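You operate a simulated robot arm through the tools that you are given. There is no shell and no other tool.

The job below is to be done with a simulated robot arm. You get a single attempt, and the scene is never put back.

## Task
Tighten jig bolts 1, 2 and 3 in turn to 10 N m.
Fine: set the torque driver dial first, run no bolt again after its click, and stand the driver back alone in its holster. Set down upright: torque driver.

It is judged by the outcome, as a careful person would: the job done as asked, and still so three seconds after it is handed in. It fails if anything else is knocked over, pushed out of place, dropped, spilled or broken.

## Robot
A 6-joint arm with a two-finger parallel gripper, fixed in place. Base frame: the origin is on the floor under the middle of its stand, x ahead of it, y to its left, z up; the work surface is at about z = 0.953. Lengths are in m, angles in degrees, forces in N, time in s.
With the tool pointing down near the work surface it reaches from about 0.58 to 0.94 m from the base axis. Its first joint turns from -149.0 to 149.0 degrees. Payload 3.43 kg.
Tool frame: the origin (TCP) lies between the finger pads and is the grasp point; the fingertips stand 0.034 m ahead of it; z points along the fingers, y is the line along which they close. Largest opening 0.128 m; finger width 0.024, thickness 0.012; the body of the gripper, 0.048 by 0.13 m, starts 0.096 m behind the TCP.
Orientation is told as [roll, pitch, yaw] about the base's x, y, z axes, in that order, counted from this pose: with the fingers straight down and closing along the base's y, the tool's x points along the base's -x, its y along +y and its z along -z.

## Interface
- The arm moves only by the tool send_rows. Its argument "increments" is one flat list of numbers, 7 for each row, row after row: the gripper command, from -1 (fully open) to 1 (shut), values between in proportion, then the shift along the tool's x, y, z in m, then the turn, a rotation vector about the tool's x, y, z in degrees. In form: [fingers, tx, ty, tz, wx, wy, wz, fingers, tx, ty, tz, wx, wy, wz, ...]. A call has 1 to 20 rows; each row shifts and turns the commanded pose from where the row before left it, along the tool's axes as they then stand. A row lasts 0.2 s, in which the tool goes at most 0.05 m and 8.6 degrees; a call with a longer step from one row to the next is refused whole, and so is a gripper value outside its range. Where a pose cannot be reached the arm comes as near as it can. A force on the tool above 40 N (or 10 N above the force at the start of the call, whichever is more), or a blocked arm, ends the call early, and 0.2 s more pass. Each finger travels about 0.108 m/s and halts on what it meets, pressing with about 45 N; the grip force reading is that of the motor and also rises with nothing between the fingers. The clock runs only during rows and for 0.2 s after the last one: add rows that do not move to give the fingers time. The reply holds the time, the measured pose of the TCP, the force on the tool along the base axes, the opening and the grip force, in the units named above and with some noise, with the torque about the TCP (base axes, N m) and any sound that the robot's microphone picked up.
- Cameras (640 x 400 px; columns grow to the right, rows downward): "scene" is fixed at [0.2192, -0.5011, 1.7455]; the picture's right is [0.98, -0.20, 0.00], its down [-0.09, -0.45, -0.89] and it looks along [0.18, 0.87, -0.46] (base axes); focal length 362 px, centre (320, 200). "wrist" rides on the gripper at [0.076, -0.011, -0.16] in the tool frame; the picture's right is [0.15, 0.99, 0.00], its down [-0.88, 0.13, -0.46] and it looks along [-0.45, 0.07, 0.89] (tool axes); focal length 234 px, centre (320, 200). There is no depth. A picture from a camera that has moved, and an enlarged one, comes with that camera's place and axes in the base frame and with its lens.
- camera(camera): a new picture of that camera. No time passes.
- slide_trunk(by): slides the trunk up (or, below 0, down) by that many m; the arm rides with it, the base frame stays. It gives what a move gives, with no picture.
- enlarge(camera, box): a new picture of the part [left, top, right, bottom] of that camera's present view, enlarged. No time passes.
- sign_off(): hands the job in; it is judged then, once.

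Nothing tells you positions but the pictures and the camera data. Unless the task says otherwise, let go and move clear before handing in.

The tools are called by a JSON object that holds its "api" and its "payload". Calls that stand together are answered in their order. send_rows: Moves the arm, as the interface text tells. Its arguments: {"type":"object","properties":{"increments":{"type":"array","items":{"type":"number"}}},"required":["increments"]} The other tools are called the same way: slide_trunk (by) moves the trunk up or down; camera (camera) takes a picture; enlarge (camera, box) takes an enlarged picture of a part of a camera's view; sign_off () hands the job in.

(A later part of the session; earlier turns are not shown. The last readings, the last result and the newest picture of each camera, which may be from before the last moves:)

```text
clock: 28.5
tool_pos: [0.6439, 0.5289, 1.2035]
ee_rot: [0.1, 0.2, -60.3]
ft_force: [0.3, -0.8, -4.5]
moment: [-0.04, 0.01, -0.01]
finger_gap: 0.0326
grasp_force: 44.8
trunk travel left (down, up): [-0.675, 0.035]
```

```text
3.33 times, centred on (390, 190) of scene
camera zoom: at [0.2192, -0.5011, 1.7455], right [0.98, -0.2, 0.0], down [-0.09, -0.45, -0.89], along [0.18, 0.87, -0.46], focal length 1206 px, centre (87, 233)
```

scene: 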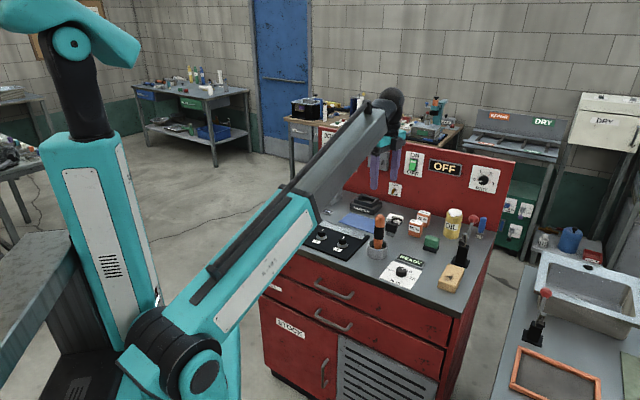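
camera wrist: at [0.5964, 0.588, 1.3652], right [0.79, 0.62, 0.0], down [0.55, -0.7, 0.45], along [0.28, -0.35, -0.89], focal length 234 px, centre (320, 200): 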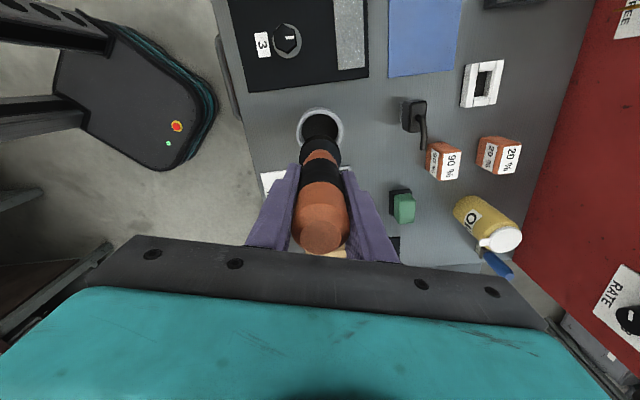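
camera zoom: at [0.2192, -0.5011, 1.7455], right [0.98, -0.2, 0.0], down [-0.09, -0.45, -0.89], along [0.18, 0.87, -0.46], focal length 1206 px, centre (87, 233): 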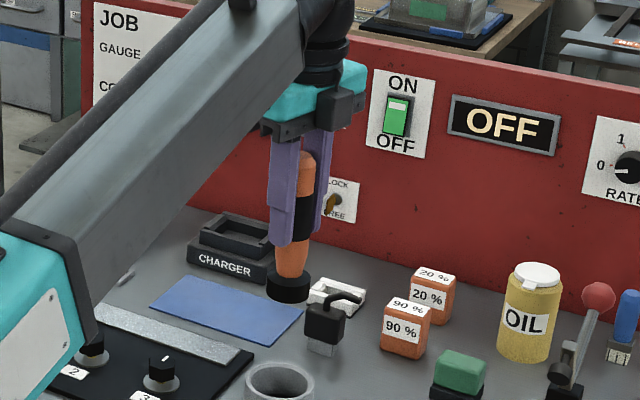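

I see the driver hanging straight with a wide black socket at its end; its bottom is about 0.10 m below the TCP. I'll raise it and carry it above bolt 1, then rotate toward yaw 0 to leave room for clockwise turning.

{"api": "send_rows", "payload": {"increments": [0.8, 0, 0, -0.03, 0, 0, 0, 0.8, 0, 0, -0.03, 0, 0, 0, 0.8, 0, 0, -0.027, 0, 0, 0, 0.8, 0.03, -0.0112, 0, 0, 0, 0, 0.8, 0.0334, -0.0125, 0, 0, 0, 0, 0.8, 0.0334, -0.0125, 0, 0, 0, 0, 0.8, 0.0334, -0.0125, 0, 0, 0, 0, 0.8, 0.0334, -0.0125, 0, 0, 0, 0, 0.8, 0.0334, -0.0125, 0, 0, 0, 0, 0.8, 0.0334, -0.0125, 0, 0, 0, 0, 0.8, 0.0334, -0.0125, 0, 0, 0, 0, 0.8, 0.0334, -0.0125, 0, 0, 0, 0, 0.8, 0, 0, 0, 0, 0, 0]}}

{"api": "send_rows", "payload": {"increments": [0.8, 0, 0, 0, 0, 0, -7.5, 0.8, 0, 0, 0, 0, 0, -7.5, 0.8, 0, 0, 0, 0, 0, -7.5, 0.8, 0, 0, 0, 0, 0, -7.5, 0.8, 0, 0, 0, 0, 0, -7.5, 0.8, 0, 0, 0, 0, 0, -7.5, 0.8, 0, 0, 0, 0, 0, -7.5, 0.8, 0, 0, 0, 0, 0, -7.5, 0.8, 0, 0, 0, 0, 0, 0]}}

{"api": "camera", "payload": {"camera": "wrist"}}

{"api": "camera", "payload": {"camera": "scene"}}

```text
clock: 31.3
tool_pos: [0.4008, 0.7325, 1.2911]
ee_rot: [0.1, 0.1, -60.3]
ft_force: [-0.5, 0.1, -4.5]
moment: [0.01, 0.01, -0.01]
finger_gap: 0.0327
grasp_force: 44.7
trunk travel left (down, up): [-0.675, 0.035]
```

```text
clock: 33.3
tool_pos: [0.4007, 0.7316, 1.2904]
ee_rot: [0.3, 0.0, -0.1]
ft_force: [-0.1, -0.1, -4.0]
moment: [0.0, -0.02, 0.03]
finger_gap: 0.0326
grasp_force: 44.9
trunk travel left (down, up): [-0.675, 0.035]
```

```text
taken
camera wrist: at [0.3239, 0.7196, 1.4506], right [-0.15, 0.99, 0.0], down [0.88, 0.13, 0.46], along [0.45, 0.07, -0.89], focal length 234 px, centre (320, 200)
```

wrist: 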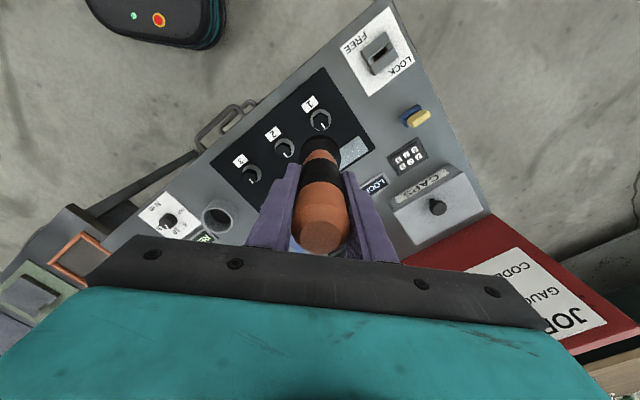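

```text
taken
```

scene: 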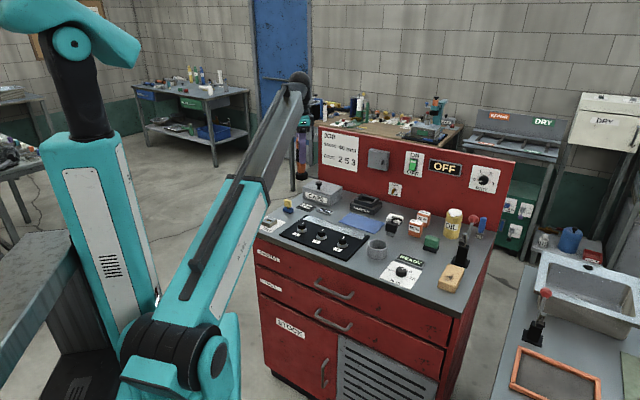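

{"api": "enlarge", "payload": {"camera": "wrist", "box": [240, 80, 400, 180]}}

{"api": "enlarge", "payload": {"camera": "wrist", "box": [300, 0, 460, 100]}}

{"api": "enlarge", "payload": {"camera": "scene", "box": [240, 170, 400, 270]}}

```text
4.00 times, centred on (320, 130) of wrist
camera zoom: at [0.3239, 0.7196, 1.4506], right [-0.15, 0.99, 0.0], down [0.88, 0.13, 0.46], along [0.45, 0.07, -0.89], focal length 937 px, centre (320, 480)
```

zoom: 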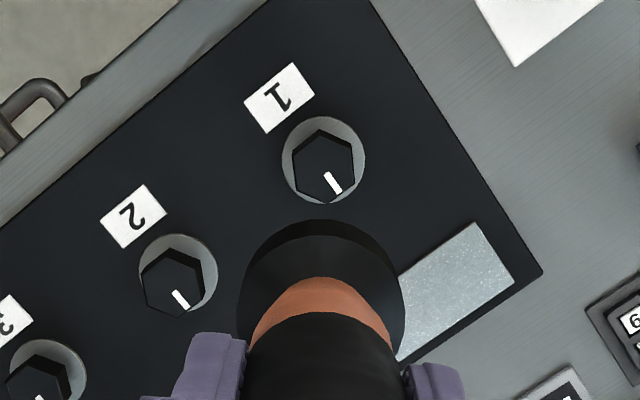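

```text
4.00 times, centred on (380, 50) of wrist
camera zoom: at [0.3239, 0.7196, 1.4506], right [-0.15, 0.99, 0.0], down [0.88, 0.13, 0.46], along [0.45, 0.07, -0.89], focal length 937 px, centre (80, 800)
```

zoom: 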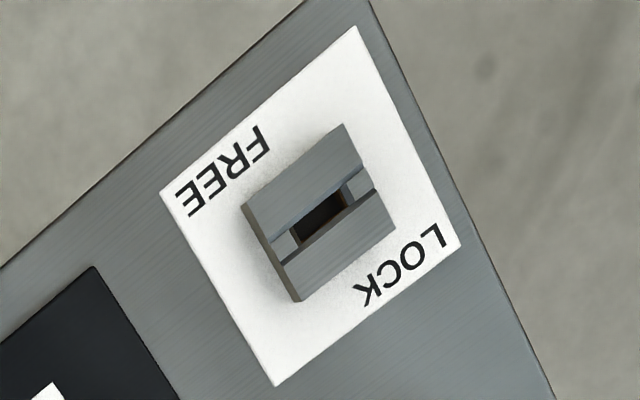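

```text
4.00 times, centred on (320, 220) of scene
camera zoom: at [0.2192, -0.5011, 1.7455], right [0.98, -0.2, 0.0], down [-0.09, -0.45, -0.89], along [0.18, 0.87, -0.46], focal length 1447 px, centre (320, 120)
```

zoom: 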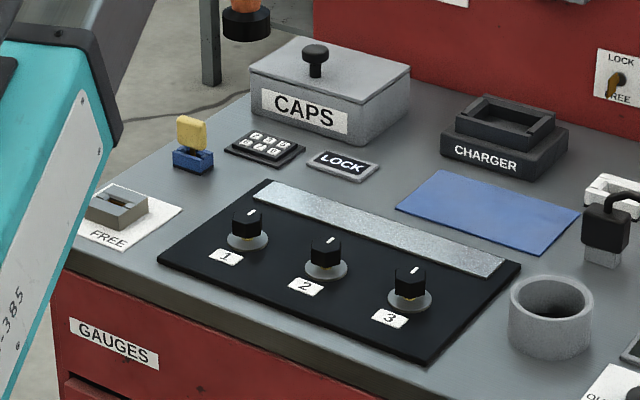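

I see bolt 1 about 5 mm off the tool axis. Before trusting that, I'll look from a second yaw to cancel any camera bias.

{"api": "send_rows", "payload": {"increments": [0.8, 0.005, 0.0024, 0, 0, 0, 8, 0.8, 0, 0, 0, 0, 0, 8, 0.8, 0, 0, 0, 0, 0, 8, 0.8, 0, 0, 0, 0, 0, 8, 0.8, 0, 0, 0, 0, 0, 8, 0.8, 0, 0, 0, 0, 0, 8, 0.8, 0, 0, 0, 0, 0, 8, 0.8, 0, 0, 0, 0, 0, 8, 0.8, 0, 0, 0, 0, 0, 8, 0.8, 0, 0, 0, 0, 0, 8, 0.8, 0, 0, 0, 0, 0, 0]}}

{"api": "enlarge", "payload": {"camera": "wrist", "box": [240, 80, 400, 180]}}

{"api": "enlarge", "payload": {"camera": "scene", "box": [250, 110, 410, 210]}}

```text
clock: 35.7
tool_pos: [0.3953, 0.7324, 1.2911]
ee_rot: [0.0, 0.2, -80.2]
ft_force: [-0.2, -0.2, -4.1]
moment: [-0.02, 0.02, 0.0]
finger_gap: 0.0326
grasp_force: 45.4
trunk travel left (down, up): [-0.675, 0.035]
```

```text
4.00 times, centred on (320, 130) of wrist
camera zoom: at [0.3709, 0.8052, 1.4521], right [0.95, 0.31, 0.0], down [0.28, -0.85, 0.45], along [0.14, -0.43, -0.89], focal length 937 px, centre (320, 480)
```

zoom: 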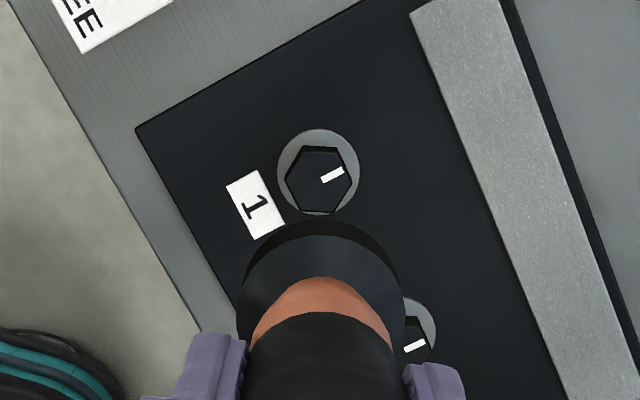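

```text
4.00 times, centred on (330, 160) of scene
camera zoom: at [0.2192, -0.5011, 1.7455], right [0.98, -0.2, 0.0], down [-0.09, -0.45, -0.89], along [0.18, 0.87, -0.46], focal length 1447 px, centre (280, 360)
```

zoom: 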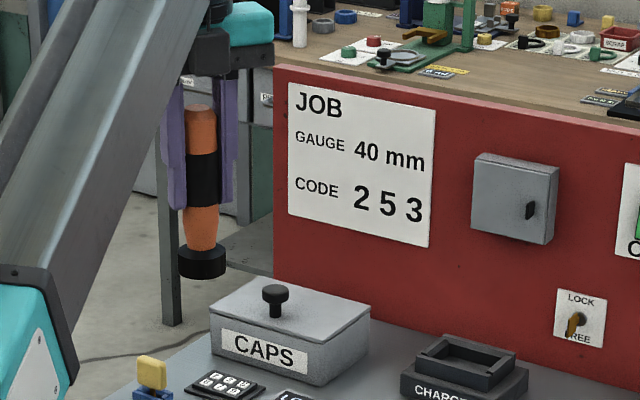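

Both views agree: bolt 1 is at about (0.3955, 0.7325), right under the driver. I'll wind back to yaw 0 and lower to about 3 cm above the bolt head.

{"api": "send_rows", "payload": {"increments": [0.8, 0, 0, 0, 0, 0, -8, 0.8, 0, 0, 0, 0, 0, -8, 0.8, 0, 0, 0, 0, 0, -8, 0.8, 0, 0, 0, 0, 0, -8, 0.8, 0, 0, 0, 0, 0, -8, 0.8, 0, 0, 0, 0, 0, -8, 0.8, 0, 0, 0, 0, 0, -8, 0.8, 0, 0, 0, 0, 0, -8, 0.8, 0, 0, 0, 0, 0, -8, 0.8, 0, 0, 0, 0, 0, -8, 0.8, 0, 0, 0.03, 0, 0, 0, 0.8, 0, 0, 0.04, 0, 0, 0, 0.8, 0, 0, 0.04, 0, 0, 0, 0.8, 0, 0, 0.035, 0, 0, 0, 0.8, 0, 0, 0.025, 0, 0, 0, 0.8, 0, 0, 0, 0, 0, 0]}}

{"api": "camera", "payload": {"camera": "wrist"}}

{"api": "enlarge", "payload": {"camera": "scene", "box": [250, 150, 370, 270]}}

{"api": "enlarge", "payload": {"camera": "wrist", "box": [240, 80, 400, 180]}}

```text
clock: 39.1
tool_pos: [0.3978, 0.735, 1.1223]
ee_rot: [0.3, 0.0, -0.3]
ft_force: [-0.5, -0.2, -4.7]
moment: [0.0, -0.02, -0.01]
finger_gap: 0.0326
grasp_force: 44.7
trunk travel left (down, up): [-0.675, 0.035]
```

```text
taken
camera wrist: at [0.3214, 0.7238, 1.2824], right [-0.14, 0.99, 0.0], down [0.88, 0.13, 0.46], along [0.45, 0.07, -0.89], focal length 234 px, centre (320, 200)
```

wrist: 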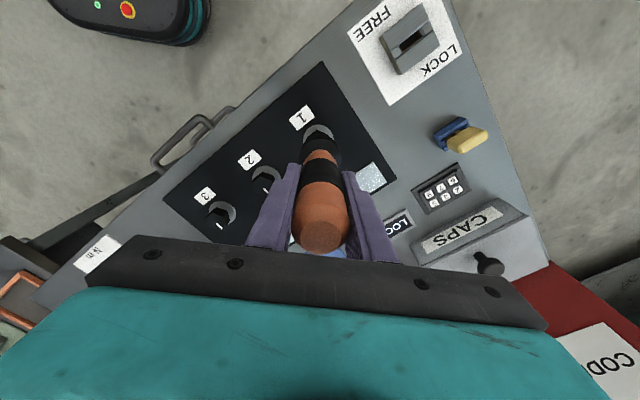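

```text
3.33 times, centred on (310, 210) of scene
camera zoom: at [0.2192, -0.5011, 1.7455], right [0.98, -0.2, 0.0], down [-0.09, -0.45, -0.89], along [0.18, 0.87, -0.46], focal length 1206 px, centre (353, 167)
```

zoom: 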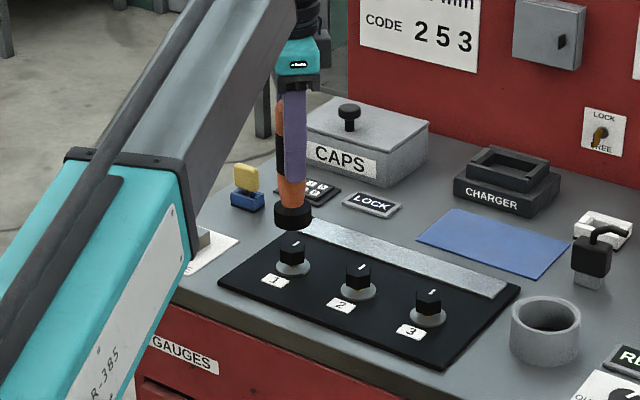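

```text
4.00 times, centred on (320, 130) of wrist
camera zoom: at [0.3214, 0.7238, 1.2824], right [-0.14, 0.99, 0.0], down [0.88, 0.13, 0.46], along [0.45, 0.07, -0.89], focal length 937 px, centre (320, 480)
```

zoom: 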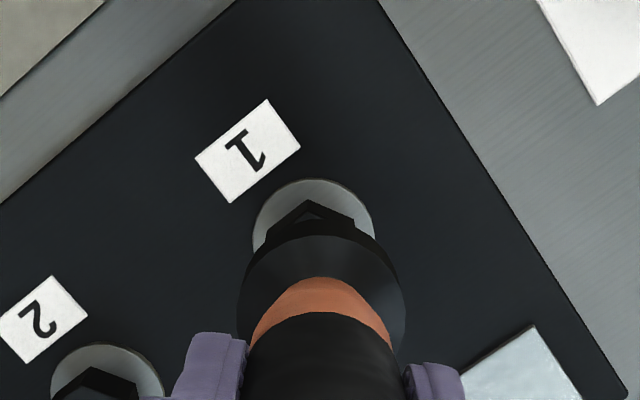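

The driver is over bolt 1 but I measure about 4 mm of offset toward tool +x. I'll correct it and check again before engaging.

{"api": "send_rows", "payload": {"increments": [0.8, 0.0038, -0.0015, 0, 0, 0, 0, 0.8, 0, 0, 0, 0, 0, 0]}}

{"api": "enlarge", "payload": {"camera": "wrist", "box": [240, 80, 400, 180]}}

{"api": "enlarge", "payload": {"camera": "scene", "box": [270, 190, 350, 250]}}

```text
clock: 39.7
tool_pos: [0.3931, 0.7334, 1.1227]
ee_rot: [0.2, 0.0, -0.2]
ft_force: [0.3, -0.3, -5.1]
moment: [0.02, -0.03, 0.01]
finger_gap: 0.0324
grasp_force: 44.5
trunk travel left (down, up): [-0.675, 0.035]
```

```text
4.00 times, centred on (320, 130) of wrist
camera zoom: at [0.3167, 0.7217, 1.2823], right [-0.14, 0.99, 0.0], down [0.88, 0.13, 0.46], along [0.45, 0.07, -0.89], focal length 937 px, centre (320, 480)
```

zoom: 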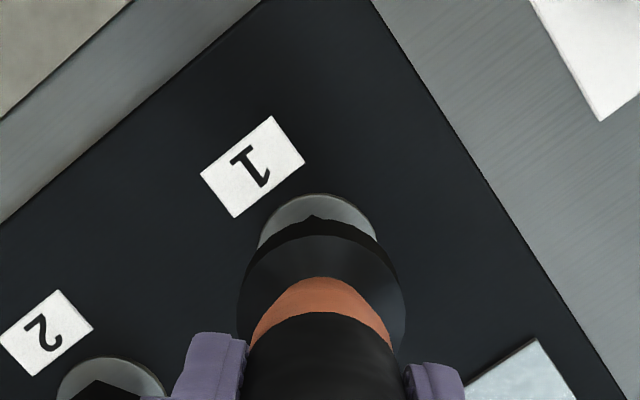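

```text
6.67 times, centred on (310, 220) of scene
camera zoom: at [0.2192, -0.5011, 1.7455], right [0.98, -0.2, 0.0], down [-0.09, -0.45, -0.89], along [0.18, 0.87, -0.46], focal length 2411 px, centre (387, 67)
```

zoom: 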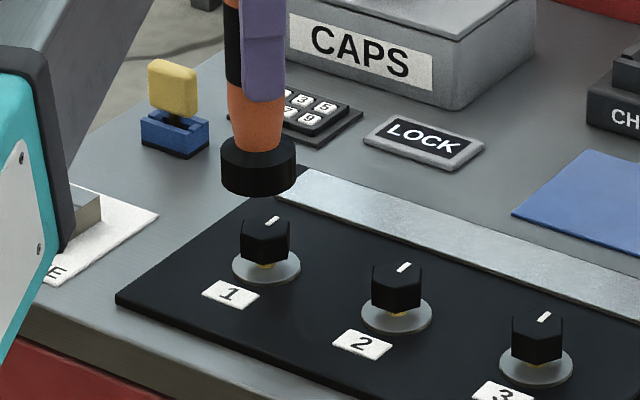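

Now the washer is centred under the TCP, but the scene view suggests the driver sits about 2–3 mm off the TCP along tool x. I'll look closely at the driver in the grip to measure that.

{"api": "enlarge", "payload": {"camera": "wrist", "box": [240, 160, 400, 260]}}

{"api": "enlarge", "payload": {"camera": "scene", "box": [270, 150, 350, 210]}}

```text
4.00 times, centred on (320, 210) of wrist
camera zoom: at [0.3167, 0.7217, 1.2823], right [-0.14, 0.99, 0.0], down [0.88, 0.13, 0.46], along [0.45, 0.07, -0.89], focal length 937 px, centre (320, 160)
```

zoom: 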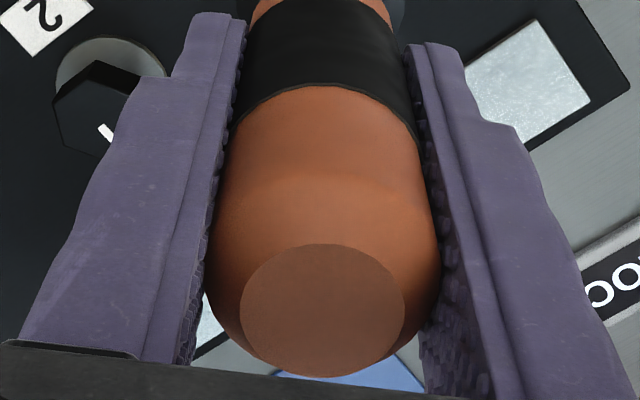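

```text
6.67 times, centred on (310, 180) of scene
camera zoom: at [0.2192, -0.5011, 1.7455], right [0.98, -0.2, 0.0], down [-0.09, -0.45, -0.89], along [0.18, 0.87, -0.46], focal length 2411 px, centre (387, 333)
```

zoom: 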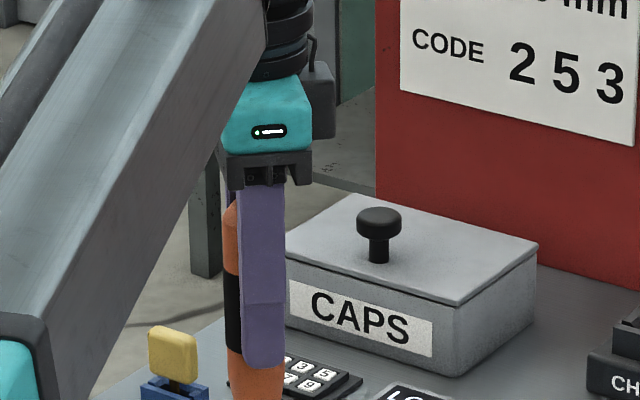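

The driver axis sits about 2.7 mm toward tool +x of the TCP. I'll shift so the socket itself is over bolt 1, and check in the scene view.

{"api": "send_rows", "payload": {"increments": [0.8, -0.0034, 0, 0.015, 0, 0, 0, 0.8, 0, 0, 0, 0, 0, 0]}}

{"api": "enlarge", "payload": {"camera": "scene", "box": [270, 190, 350, 250]}}

{"api": "enlarge", "payload": {"camera": "wrist", "box": [280, 100, 360, 150]}}

```text
clock: 40.3
tool_pos: [0.3966, 0.7323, 1.1066]
ee_rot: [0.3, 0.1, -0.1]
ft_force: [0.2, 0.7, -4.0]
moment: [0.03, 0.0, 0.03]
finger_gap: 0.0329
grasp_force: 45.0
trunk travel left (down, up): [-0.675, 0.035]
```

```text
6.67 times, centred on (310, 220) of scene
camera zoom: at [0.2192, -0.5011, 1.7455], right [0.98, -0.2, 0.0], down [-0.09, -0.45, -0.89], along [0.18, 0.87, -0.46], focal length 2411 px, centre (387, 67)
```

zoom: 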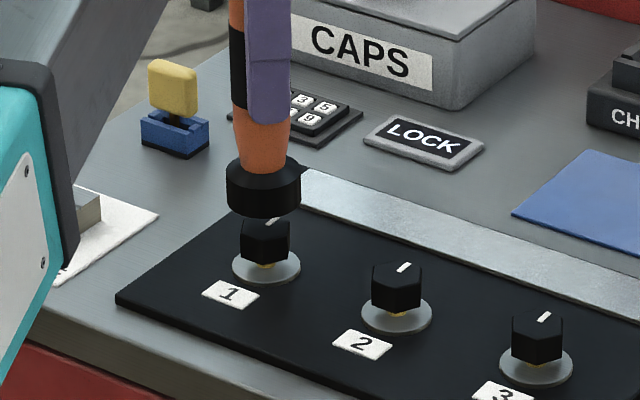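

```text
8.00 times, centred on (320, 125) of wrist
camera zoom: at [0.3195, 0.7218, 1.2674], right [-0.14, 0.99, 0.0], down [0.88, 0.13, 0.46], along [0.45, 0.07, -0.89], focal length 1873 px, centre (320, 800)
```

zoom: 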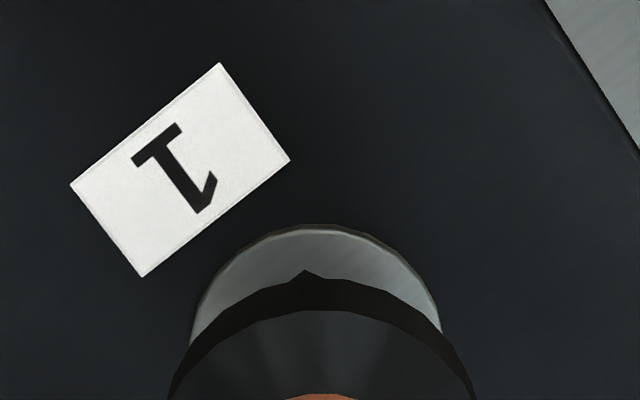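

The socket is now over bolt 1 within about 1 mm. I'll lower slowly and feel for contact or engagement.

{"api": "send_rows", "payload": {"increments": [0.8, 0, -0.0005, 0.005, 0, 0, 0, 0.8, 0, 0, 0.005, 0, 0, 0, 0.8, 0, 0, 0.004, 0, 0, 0, 0.8, 0, 0, 0.003, 0, 0, 0, 0.8, 0, 0, 0, 0, 0, 0]}}

{"api": "enlarge", "payload": {"camera": "scene", "box": [270, 190, 350, 250]}}

```text
clock: 41.5
tool_pos: [0.3953, 0.7337, 1.0876]
ee_rot: [0.2, 0.0, -0.2]
ft_force: [0.1, -1.4, -3.4]
moment: [0.02, -0.02, -0.01]
finger_gap: 0.0327
grasp_force: 45.0
trunk travel left (down, up): [-0.675, 0.035]
```

```text
6.67 times, centred on (310, 220) of scene
camera zoom: at [0.2192, -0.5011, 1.7455], right [0.98, -0.2, 0.0], down [-0.09, -0.45, -0.89], along [0.18, 0.87, -0.46], focal length 2411 px, centre (387, 67)
```

zoom: 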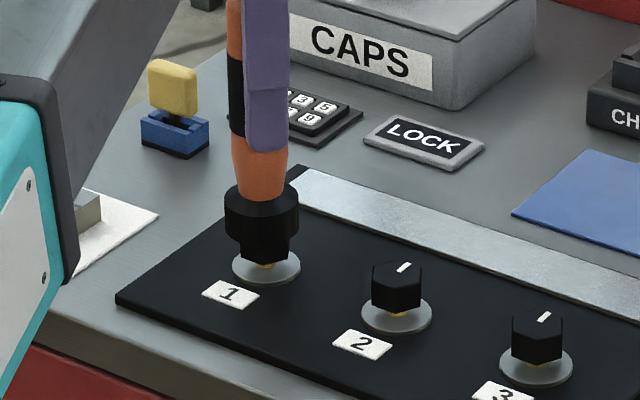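

The socket bottom is now about level with the bolt head's top, and there is no contact force yet. I'll keep lowering in small steps.

{"api": "send_rows", "payload": {"increments": [0.8, 0, 0, 0.002, 0, 0, 0, 0.8, 0, 0, 0.002, 0, 0, 0, 0.8, 0, 0, 0.002, 0, 0, 0, 0.8, 0, 0, 0, 0, 0, 0]}}

{"api": "enlarge", "payload": {"camera": "scene", "box": [270, 190, 350, 250]}}

```text
clock: 42.5
tool_pos: [0.3945, 0.7334, 1.0831]
ee_rot: [0.2, 0.1, -0.2]
ft_force: [-0.3, 0.4, -4.1]
moment: [0.01, -0.04, 0.01]
finger_gap: 0.0328
grasp_force: 44.9
trunk travel left (down, up): [-0.675, 0.035]
```

```text
6.67 times, centred on (310, 220) of scene
camera zoom: at [0.2192, -0.5011, 1.7455], right [0.98, -0.2, 0.0], down [-0.09, -0.45, -0.89], along [0.18, 0.87, -0.46], focal length 2411 px, centre (387, 67)
```

zoom: 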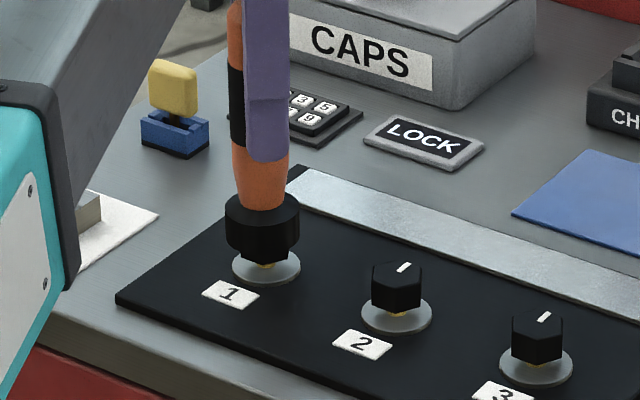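

The socket is sliding over the hex without any force. I'll continue a few more mm.

{"api": "send_rows", "payload": {"increments": [0.8, 0, 0, 0.002, 0, 0, 0, 0.8, 0, 0, 0.002, 0, 0, 0, 0.8, 0, 0, 0, 0, 0, 0]}}

{"api": "enlarge", "payload": {"camera": "scene", "box": [270, 190, 350, 250]}}

```text
clock: 43.3
tool_pos: [0.3951, 0.7336, 1.0784]
ee_rot: [0.2, 0.1, -0.1]
ft_force: [0.0, -0.9, -4.0]
moment: [0.0, 0.0, -0.03]
finger_gap: 0.0328
grasp_force: 45.2
trunk travel left (down, up): [-0.675, 0.035]
```

```text
6.67 times, centred on (310, 220) of scene
camera zoom: at [0.2192, -0.5011, 1.7455], right [0.98, -0.2, 0.0], down [-0.09, -0.45, -0.89], along [0.18, 0.87, -0.46], focal length 2411 px, centre (387, 67)
```

zoom: 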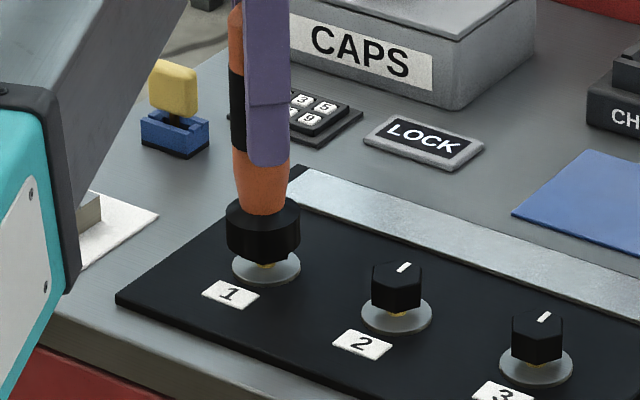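

{"api": "send_rows", "payload": {"increments": [0.8, 0, 0, 0.002, 0, 0, 0, 0.8, 0, 0, 0.0015, 0, 0, 0, 0.8, 0, 0, 0, 0, 0, 0]}}

{"api": "enlarge", "payload": {"camera": "scene", "box": [270, 190, 350, 250]}}

```text
clock: 44.1
tool_pos: [0.3938, 0.7322, 1.0753]
ee_rot: [0.2, 0.0, -0.2]
ft_force: [0.3, -0.5, -3.9]
moment: [0.0, -0.01, 0.02]
finger_gap: 0.0328
grasp_force: 44.3
trunk travel left (down, up): [-0.675, 0.035]
```

```text
6.67 times, centred on (310, 220) of scene
camera zoom: at [0.2192, -0.5011, 1.7455], right [0.98, -0.2, 0.0], down [-0.09, -0.45, -0.89], along [0.18, 0.87, -0.46], focal length 2411 px, centre (387, 67)
```

zoom: 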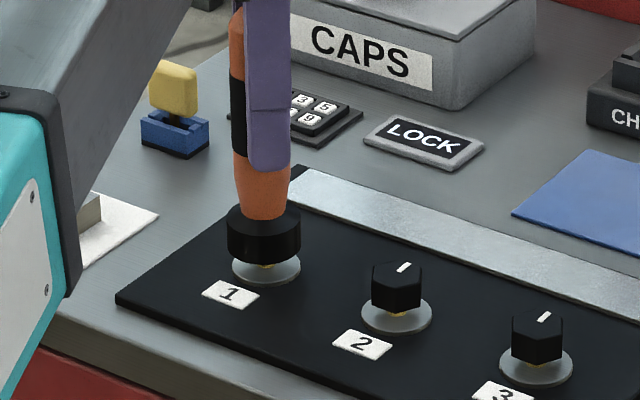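

{"api": "send_rows", "payload": {"increments": [0.8, 0, 0, 0.002, 0, 0, 0, 0.8, 0, 0, 0.002, 0, 0, 0, 0.8, 0, 0, 0, 0, 0, 0]}}

{"api": "enlarge", "payload": {"camera": "scene", "box": [270, 190, 350, 250]}}

```text
clock: 44.9
tool_pos: [0.3937, 0.7333, 1.0715]
ee_rot: [0.3, 0.0, -0.2]
ft_force: [0.5, 3.6, 0.1]
moment: [0.35, -0.05, -0.1]
finger_gap: 0.0326
grasp_force: 44.9
trunk travel left (down, up): [-0.675, 0.035]
```

```text
6.67 times, centred on (310, 220) of scene
camera zoom: at [0.2192, -0.5011, 1.7455], right [0.98, -0.2, 0.0], down [-0.09, -0.45, -0.89], along [0.18, 0.87, -0.46], focal length 2411 px, centre (387, 67)
```

zoom: 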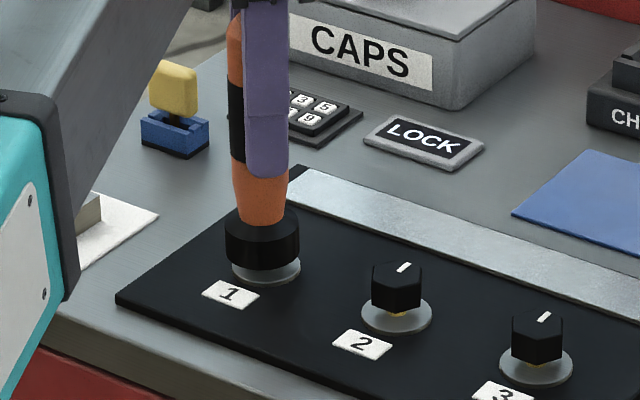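

I feel first contact: the bolt now carries the driver's weight (force z went from -4 to 0 N). I'll start turning clockwise gently about the driver's axis and listen.

{"api": "send_rows", "payload": {"increments": [0.8, 0, 0.0003, 0, 0, 0, 4, 0.8, 0, -0.0002, 0, 0, 0, 4, 0.8, 0, -0.0002, 0, 0, 0, 4, 0.8, 0, -0.0002, 0, 0, 0, 4, 0.8, 0, -0.0002, 0, 0, 0, 4, 0.8, 0, 0, 0, 0, 0, 0]}}

{"api": "enlarge", "payload": {"camera": "scene", "box": [270, 190, 350, 250]}}

{"api": "camera", "payload": {"camera": "wrist"}}

```text
clock: 46.3
tool_pos: [0.395, 0.7325, 1.0703]
ee_rot: [0.3, 0.0, -20.3]
ft_force: [0.9, -0.5, -3.6]
moment: [-0.01, -0.05, 0.02]
finger_gap: 0.0327
grasp_force: 45.4
trunk travel left (down, up): [-0.675, 0.035]
```

```text
6.67 times, centred on (310, 220) of scene
camera zoom: at [0.2192, -0.5011, 1.7455], right [0.98, -0.2, 0.0], down [-0.09, -0.45, -0.89], along [0.18, 0.87, -0.46], focal length 2411 px, centre (387, 67)
```

zoom: 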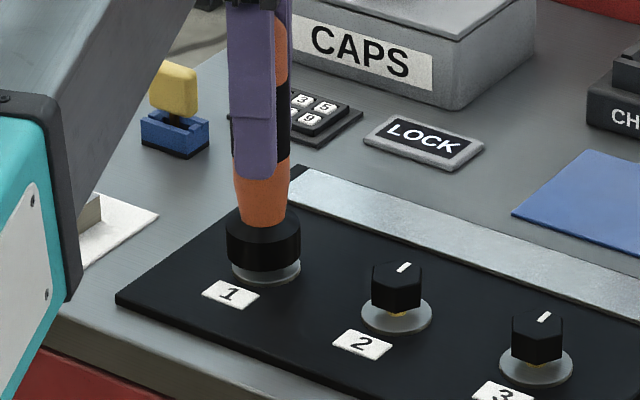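

```text
taken
camera wrist: at [0.3192, 0.7469, 1.2314], right [0.21, 0.98, 0.0], down [0.87, -0.18, 0.46], along [0.45, -0.09, -0.89], focal length 234 px, centre (320, 200)
```

wrist: 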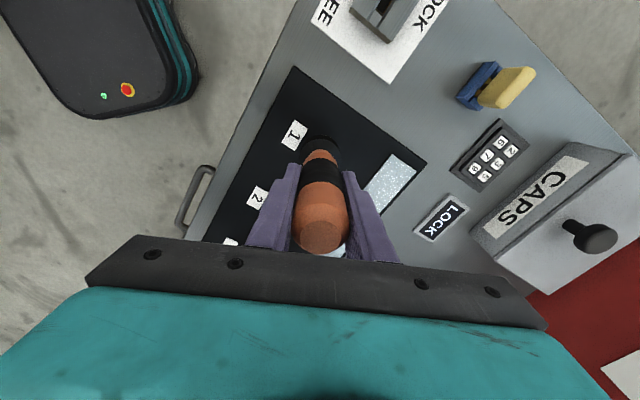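

The weight reading came back, so the socket may have aligned with the hex. I'll lower a little more to seat it fully.

{"api": "send_rows", "payload": {"increments": [0.8, 0, 0, 0.0015, 0, 0, 0, 0.8, 0, 0, 0.0015, 0, 0, 0, 0.8, 0, 0, 0, 0, 0, 0]}}

{"api": "enlarge", "payload": {"camera": "scene", "box": [270, 190, 350, 250]}}

```text
clock: 47.1
tool_pos: [0.3942, 0.7315, 1.0671]
ee_rot: [0.2, 0.1, -20.2]
ft_force: [-1.0, 1.2, -3.1]
moment: [0.03, 0.11, 0.01]
finger_gap: 0.0326
grasp_force: 45.0
trunk travel left (down, up): [-0.675, 0.035]
```

```text
6.67 times, centred on (310, 220) of scene
camera zoom: at [0.2192, -0.5011, 1.7455], right [0.98, -0.2, 0.0], down [-0.09, -0.45, -0.89], along [0.18, 0.87, -0.46], focal length 2411 px, centre (387, 67)
```

zoom: 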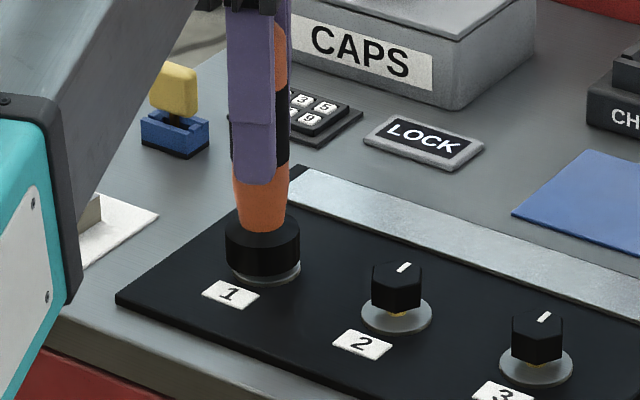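

{"api": "send_rows", "payload": {"increments": [0.8, 0, 0, 0.0015, 0, 0, 0, 0.8, 0, 0, 0.0015, 0, 0, 0, 0.8, 0, 0, 0, 0, 0, 0]}}

{"api": "enlarge", "payload": {"camera": "scene", "box": [270, 190, 350, 250]}}

```text
clock: 47.9
tool_pos: [0.3943, 0.732, 1.0668]
ee_rot: [0.3, 0.1, -20.2]
ft_force: [0.6, 3.3, 7.4]
moment: [0.12, 0.02, -0.02]
finger_gap: 0.033
grasp_force: 44.6
trunk travel left (down, up): [-0.675, 0.035]
```

```text
6.67 times, centred on (310, 220) of scene
camera zoom: at [0.2192, -0.5011, 1.7455], right [0.98, -0.2, 0.0], down [-0.09, -0.45, -0.89], along [0.18, 0.87, -0.46], focal length 2411 px, centre (387, 67)
```

zoom: 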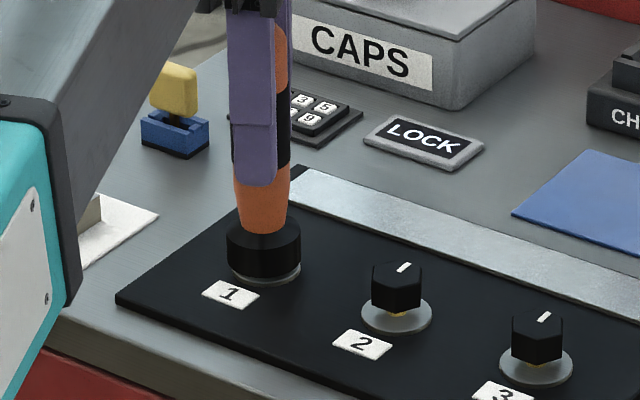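

Now the socket is seated firmly, pressing about 11 N on the bolt. I'll turn clockwise and watch torque and sound.

{"api": "send_rows", "payload": {"increments": [0.8, 0, -0.0002, 0, 0, 0, 5, 0.8, 0, -0.0002, 0, 0, 0, 5, 0.8, 0, -0.0002, 0, 0, 0, 5, 0.8, 0, -0.0002, 0, 0, 0, 5, 0.8, 0, 0, 0, 0, 0, 0]}}

{"api": "enlarge", "payload": {"camera": "scene", "box": [270, 190, 350, 250]}}

```text
clock: 49.1
tool_pos: [0.3946, 0.7315, 1.0671]
ee_rot: [0.3, 0.2, -40.3]
ft_force: [3.4, 4.9, 12.4]
moment: [0.33, -0.14, -0.04]
finger_gap: 0.0328
grasp_force: 44.9
trunk travel left (down, up): [-0.675, 0.035]
```

```text
6.67 times, centred on (310, 220) of scene
camera zoom: at [0.2192, -0.5011, 1.7455], right [0.98, -0.2, 0.0], down [-0.09, -0.45, -0.89], along [0.18, 0.87, -0.46], focal length 2411 px, centre (387, 67)
```

zoom: 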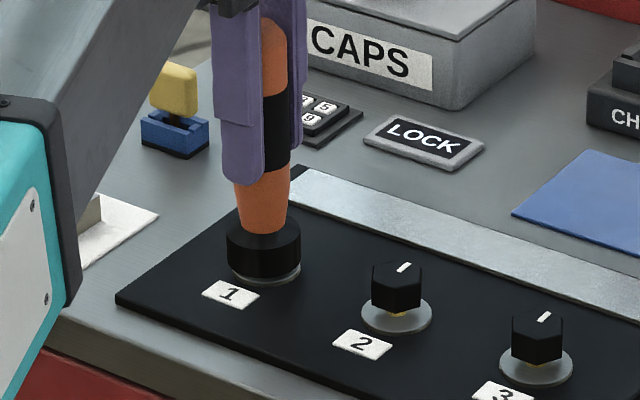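

No torque or click yet; lateral forces are small. I'll keep turning clockwise in measured steps.

{"api": "send_rows", "payload": {"increments": [0.8, 0, 0.0002, 0, 0, 0, 5, 0.8, 0, 0.0002, 0, 0, 0, 5, 0.8, 0, 0, 0, 0, 0, 5, 0.8, 0, -0.0002, 0, 0, 0, 5, 0.8, 0, -0.0002, 0, 0, 0, 5, 0.8, 0, -0.0002, 0, 0, 0, 5, 0.8, 0, 0, 0, 0, 0, 0]}}

{"api": "enlarge", "payload": {"camera": "scene", "box": [270, 190, 350, 250]}}

```text
clock: 50.7
tool_pos: [0.3941, 0.7301, 1.0665]
ee_rot: [0.1, 0.3, -70.2]
ft_force: [3.8, -2.5, 13.6]
moment: [-0.21, -0.25, 0.08]
finger_gap: 0.033
grasp_force: 45.0
trunk travel left (down, up): [-0.675, 0.035]
```

```text
6.67 times, centred on (310, 220) of scene
camera zoom: at [0.2192, -0.5011, 1.7455], right [0.98, -0.2, 0.0], down [-0.09, -0.45, -0.89], along [0.18, 0.87, -0.46], focal length 2411 px, centre (387, 67)
```

zoom: 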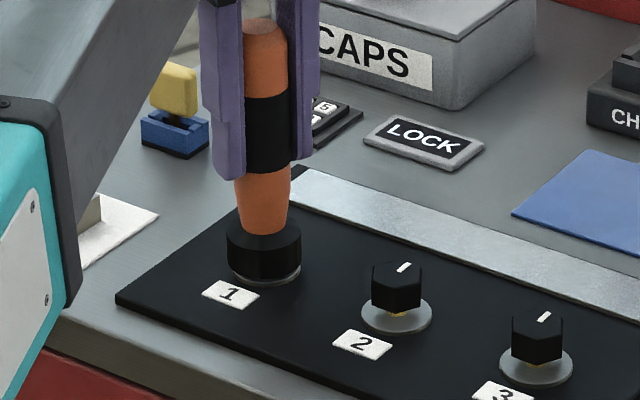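

{"api": "send_rows", "payload": {"increments": [0.8, 0, -0.0002, 0, 0, 0, 5, 0.8, 0, -0.0002, 0, 0, 0, 5, 0.8, 0, -0.0002, 0, 0, 0, 5, 0.8, 0, -0.0002, 0, 0, 0, 5, 0.8, 0, -0.0002, 0, 0, 0, 5, 0.8, 0, -0.0002, 0, 0, 0, 5, 0.8, 0, -0.0002, 0, 0, 0, 5, 0.8, 0, 0, 0, 0, 0, 0]}}

{"api": "enlarge", "payload": {"camera": "scene", "box": [270, 190, 350, 250]}}

```text
clock: 52.5
tool_pos: [0.3921, 0.7302, 1.0655]
ee_rot: [-0.1, 0.3, -105.3]
ft_force: [8.1, 4.0, 16.9]
moment: [0.47, -0.66, 0.0]
finger_gap: 0.0326
grasp_force: 45.6
trunk travel left (down, up): [-0.675, 0.035]
```

```text
6.67 times, centred on (310, 220) of scene
camera zoom: at [0.2192, -0.5011, 1.7455], right [0.98, -0.2, 0.0], down [-0.09, -0.45, -0.89], along [0.18, 0.87, -0.46], focal length 2411 px, centre (387, 67)
```

zoom: 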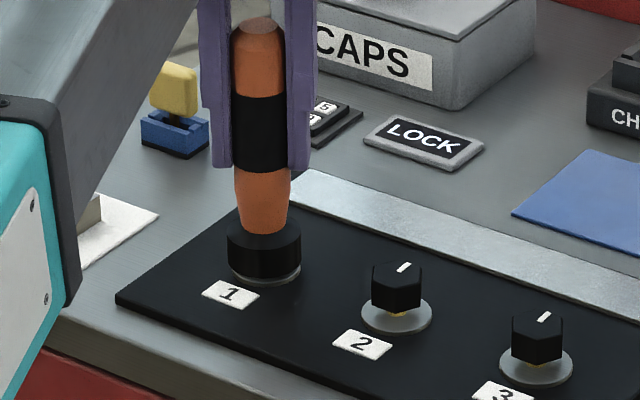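

No click after about 85° of turning. I'll lift off bolt 1 to see whether its mark has turned.

{"api": "send_rows", "payload": {"increments": [0.8, 0, 0, -0.01, 0, 0, 0, 0.8, 0, 0, -0.02, 0, 0, 0, 0.8, 0, 0, -0.03, 0, 0, 0, 0.8, 0, 0, -0.03, 0, 0, 0, 0.8, 0, 0, -0.03, 0, 0, 0, 0.8, 0, 0, -0.03, 0, 0, 0, 0.8, 0, 0, -0.03, 0, 0, 0, 0.8, 0, 0, -0.03, 0, 0, 0, 0.8, 0, 0, 0, 0, 0, 0]}}

{"api": "enlarge", "payload": {"camera": "scene", "box": [270, 190, 350, 250]}}

{"api": "enlarge", "payload": {"camera": "wrist", "box": [240, 80, 400, 180]}}

```text
clock: 54.5
tool_pos: [0.3914, 0.7284, 1.2741]
ee_rot: [-0.1, 0.1, -105.3]
ft_force: [-0.2, 1.0, -3.4]
moment: [-0.02, 0.02, 0.0]
finger_gap: 0.0328
grasp_force: 45.2
trunk travel left (down, up): [-0.675, 0.035]
```

```text
6.67 times, centred on (310, 220) of scene
camera zoom: at [0.2192, -0.5011, 1.7455], right [0.98, -0.2, 0.0], down [-0.09, -0.45, -0.89], along [0.18, 0.87, -0.46], focal length 2411 px, centre (387, 67)
```

zoom: 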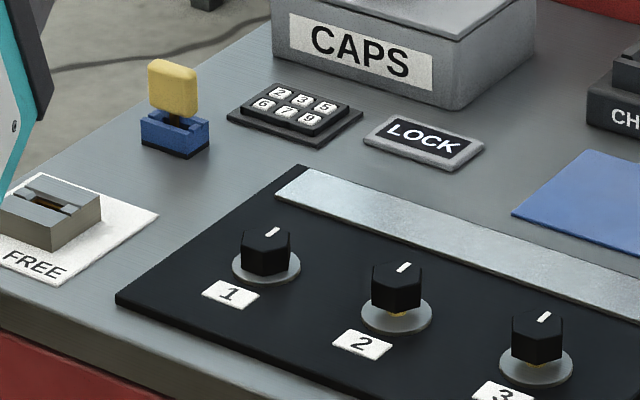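

```text
4.00 times, centred on (320, 130) of wrist
camera zoom: at [0.4001, 0.804, 1.4359], right [0.99, -0.12, 0.0], down [-0.1, -0.89, 0.45], along [-0.05, -0.45, -0.89], focal length 937 px, centre (320, 480)
```

zoom: 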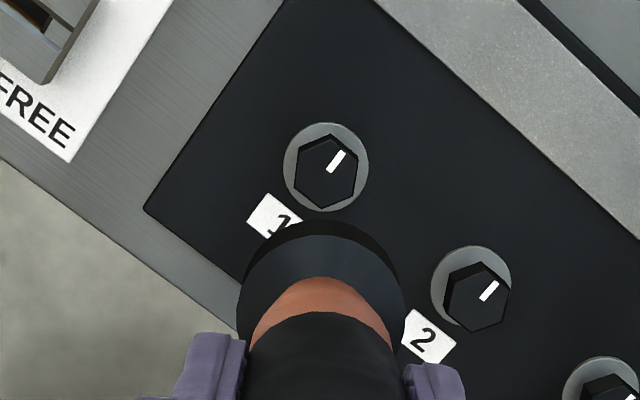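

Bolt 1's head now sits lower on its washer than bolts 2 and 3, though its mark seems to point the same way. I'll look more closely at all three bolts.

{"api": "enlarge", "payload": {"camera": "wrist", "box": [300, 100, 340, 140]}}

{"api": "enlarge", "payload": {"camera": "scene", "box": [290, 215, 350, 250]}}

{"api": "enlarge", "payload": {"camera": "wrist", "box": [340, 130, 420, 190]}}

{"api": "camera", "payload": {"camera": "scene"}}

```text
10.00 times, centred on (320, 120) of wrist
camera zoom: at [0.4001, 0.804, 1.4359], right [0.99, -0.12, 0.0], down [-0.1, -0.89, 0.45], along [-0.05, -0.45, -0.89], focal length 2342 px, centre (320, 1000)
```

zoom: 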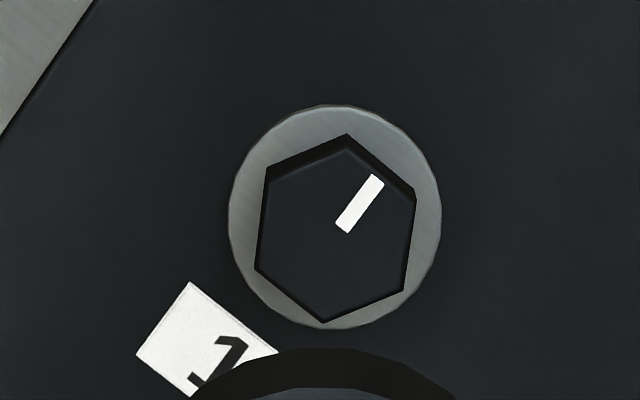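

```text
10.67 times, centred on (320, 232) of scene
camera zoom: at [0.2192, -0.5011, 1.7455], right [0.98, -0.2, 0.0], down [-0.09, -0.45, -0.89], along [0.18, 0.87, -0.46], focal length 3858 px, centre (320, -147)
```

zoom: 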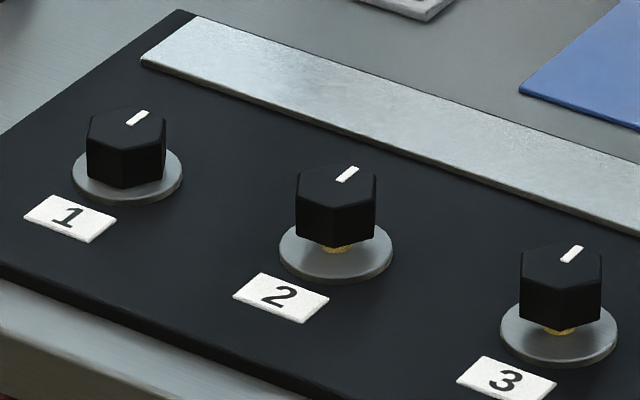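

```text
6.67 times, centred on (380, 160) of wrist
camera zoom: at [0.4001, 0.804, 1.4359], right [0.99, -0.12, 0.0], down [-0.1, -0.89, 0.45], along [-0.05, -0.45, -0.89], focal length 1561 px, centre (-80, 467)
```

zoom: 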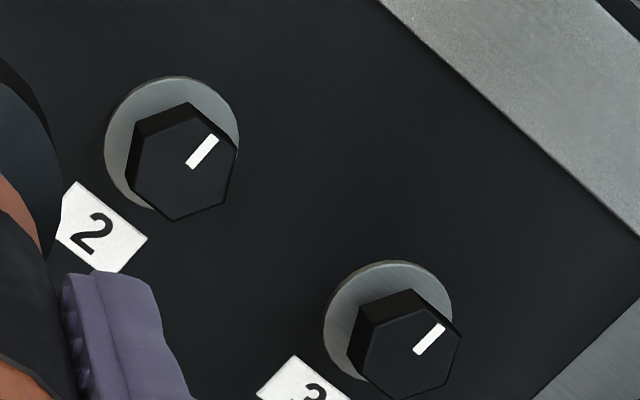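

```text
taken
```

scene: 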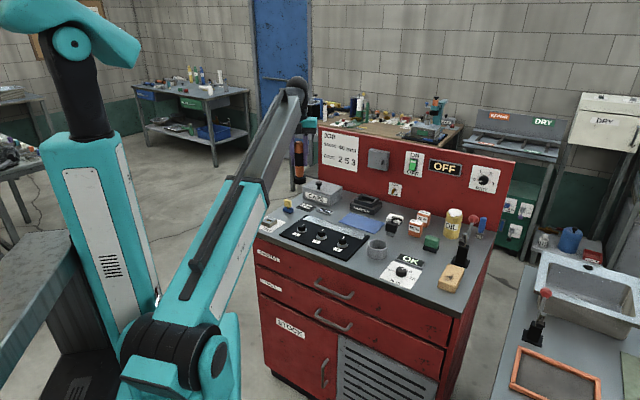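

The sign that read READY now appears to read something else. I'll zoom in on it.

{"api": "enlarge", "payload": {"camera": "scene", "box": [370, 230, 450, 290]}}

{"api": "camera", "payload": {"camera": "wrist"}}

{"api": "enlarge", "payload": {"camera": "scene", "box": [320, 120, 520, 240]}}

```text
6.67 times, centred on (410, 260) of scene
camera zoom: at [0.2192, -0.5011, 1.7455], right [0.98, -0.2, 0.0], down [-0.09, -0.45, -0.89], along [0.18, 0.87, -0.46], focal length 2411 px, centre (-280, -200)
```

zoom: 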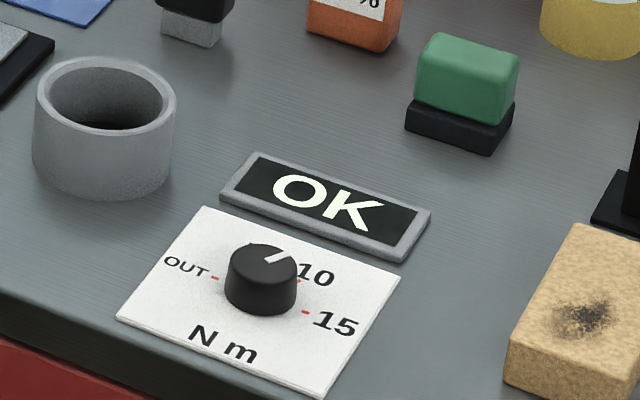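

```text
taken
camera wrist: at [0.4001, 0.804, 1.4359], right [0.99, -0.12, 0.0], down [-0.1, -0.89, 0.45], along [-0.05, -0.45, -0.89], focal length 234 px, centre (320, 200)
```

wrist: 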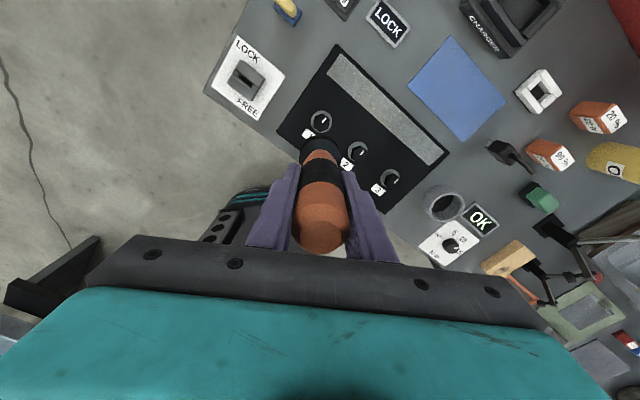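

```text
3.20 times, centred on (420, 180) of scene
camera zoom: at [0.2192, -0.5011, 1.7455], right [0.98, -0.2, 0.0], down [-0.09, -0.45, -0.89], along [0.18, 0.87, -0.46], focal length 1157 px, centre (0, 264)
```

zoom: 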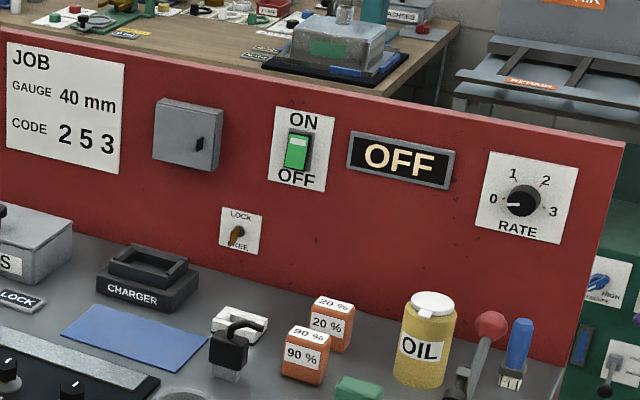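

The sign reads OK and bolt 1's head is now seated on its washer with no thread showing, so I take bolt 1 as tightened and won't touch it again. Next is bolt 2, at about (0.462, 0.665); for this one I'll check the sign after every small step.

{"api": "send_rows", "payload": {"increments": [0.8, -0.0105, 0.0219, 0, 0, 0, 0, 0.8, -0.0105, 0.0219, 0, 0, 0, 0, 0.8, -0.0105, 0.0219, 0, 0, 0, 0, 0.8, -0.0105, 0.0219, 0, 0, 0, 0, 0.8, 0, 0, 0, 0, 0, -7.7, 0.8, 0, 0, 0, 0, 0, -7.7, 0.8, 0, 0, 0, 0, 0, -7.7, 0.8, 0, 0, 0, 0, 0, -7.7, 0.8, 0, 0, 0, 0, 0, -7.7, 0.8, 0, 0, 0, 0, 0, -7.7, 0.8, 0, 0, 0, 0, 0, -7.7, 0.8, 0, 0, 0, 0, 0, -7.7, 0.8, 0, 0, 0, 0, 0, -7.7, 0.8, 0, 0, 0, 0, 0, -7.7, 0.8, 0, 0, 0, 0, 0, -7.7, 0.8, 0, 0, 0, 0, 0, -7.7, 0.8, 0, 0, 0, 0, 0, -7.7, 0.8, 0, 0, 0, 0, 0, 0]}}

{"api": "camera", "payload": {"camera": "wrist"}}

{"api": "enlarge", "payload": {"camera": "wrist", "box": [240, 80, 400, 180]}}

{"api": "enlarge", "payload": {"camera": "scene", "box": [280, 190, 440, 290]}}

```text
clock: 58.3
tool_pos: [0.4655, 0.6657, 1.2737]
ee_rot: [0.1, 0.0, -5.1]
ft_force: [0.3, 0.0, -4.6]
moment: [0.01, -0.01, -0.02]
finger_gap: 0.0327
grasp_force: 45.3
trunk travel left (down, up): [-0.675, 0.035]
```

```text
taken
camera wrist: at [0.3893, 0.6613, 1.4354], right [-0.06, 1.0, 0.0], down [0.89, 0.05, 0.46], along [0.45, 0.03, -0.89], focal length 234 px, centre (320, 200)
```

wrist: 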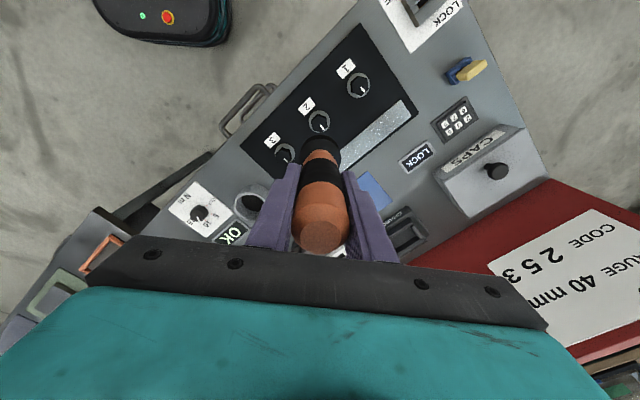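

```text
4.00 times, centred on (320, 130) of wrist
camera zoom: at [0.3893, 0.6613, 1.4354], right [-0.06, 1.0, 0.0], down [0.89, 0.05, 0.46], along [0.45, 0.03, -0.89], focal length 937 px, centre (320, 480)
```

zoom: 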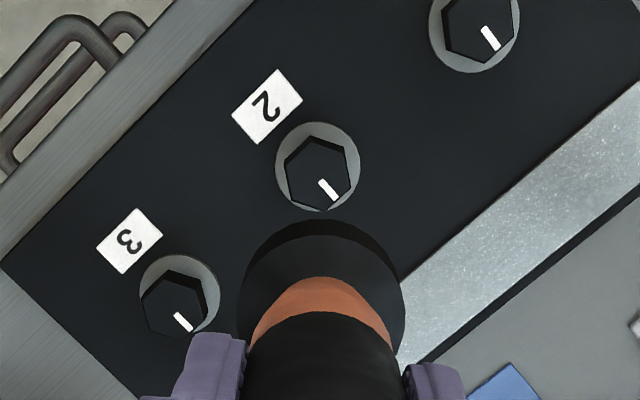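

```text
4.00 times, centred on (360, 240) of scene
camera zoom: at [0.2192, -0.5011, 1.7455], right [0.98, -0.2, 0.0], down [-0.09, -0.45, -0.89], along [0.18, 0.87, -0.46], focal length 1447 px, centre (160, 40)
```

zoom: 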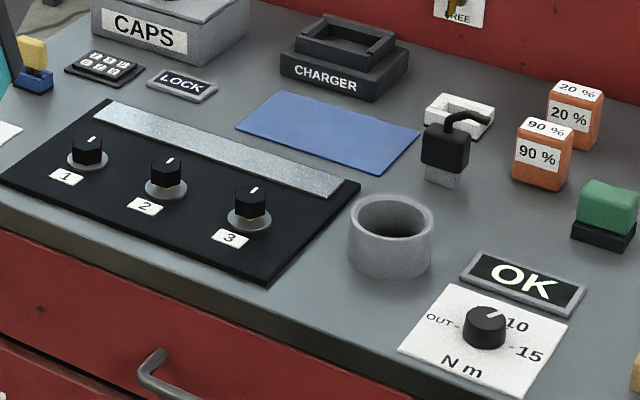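

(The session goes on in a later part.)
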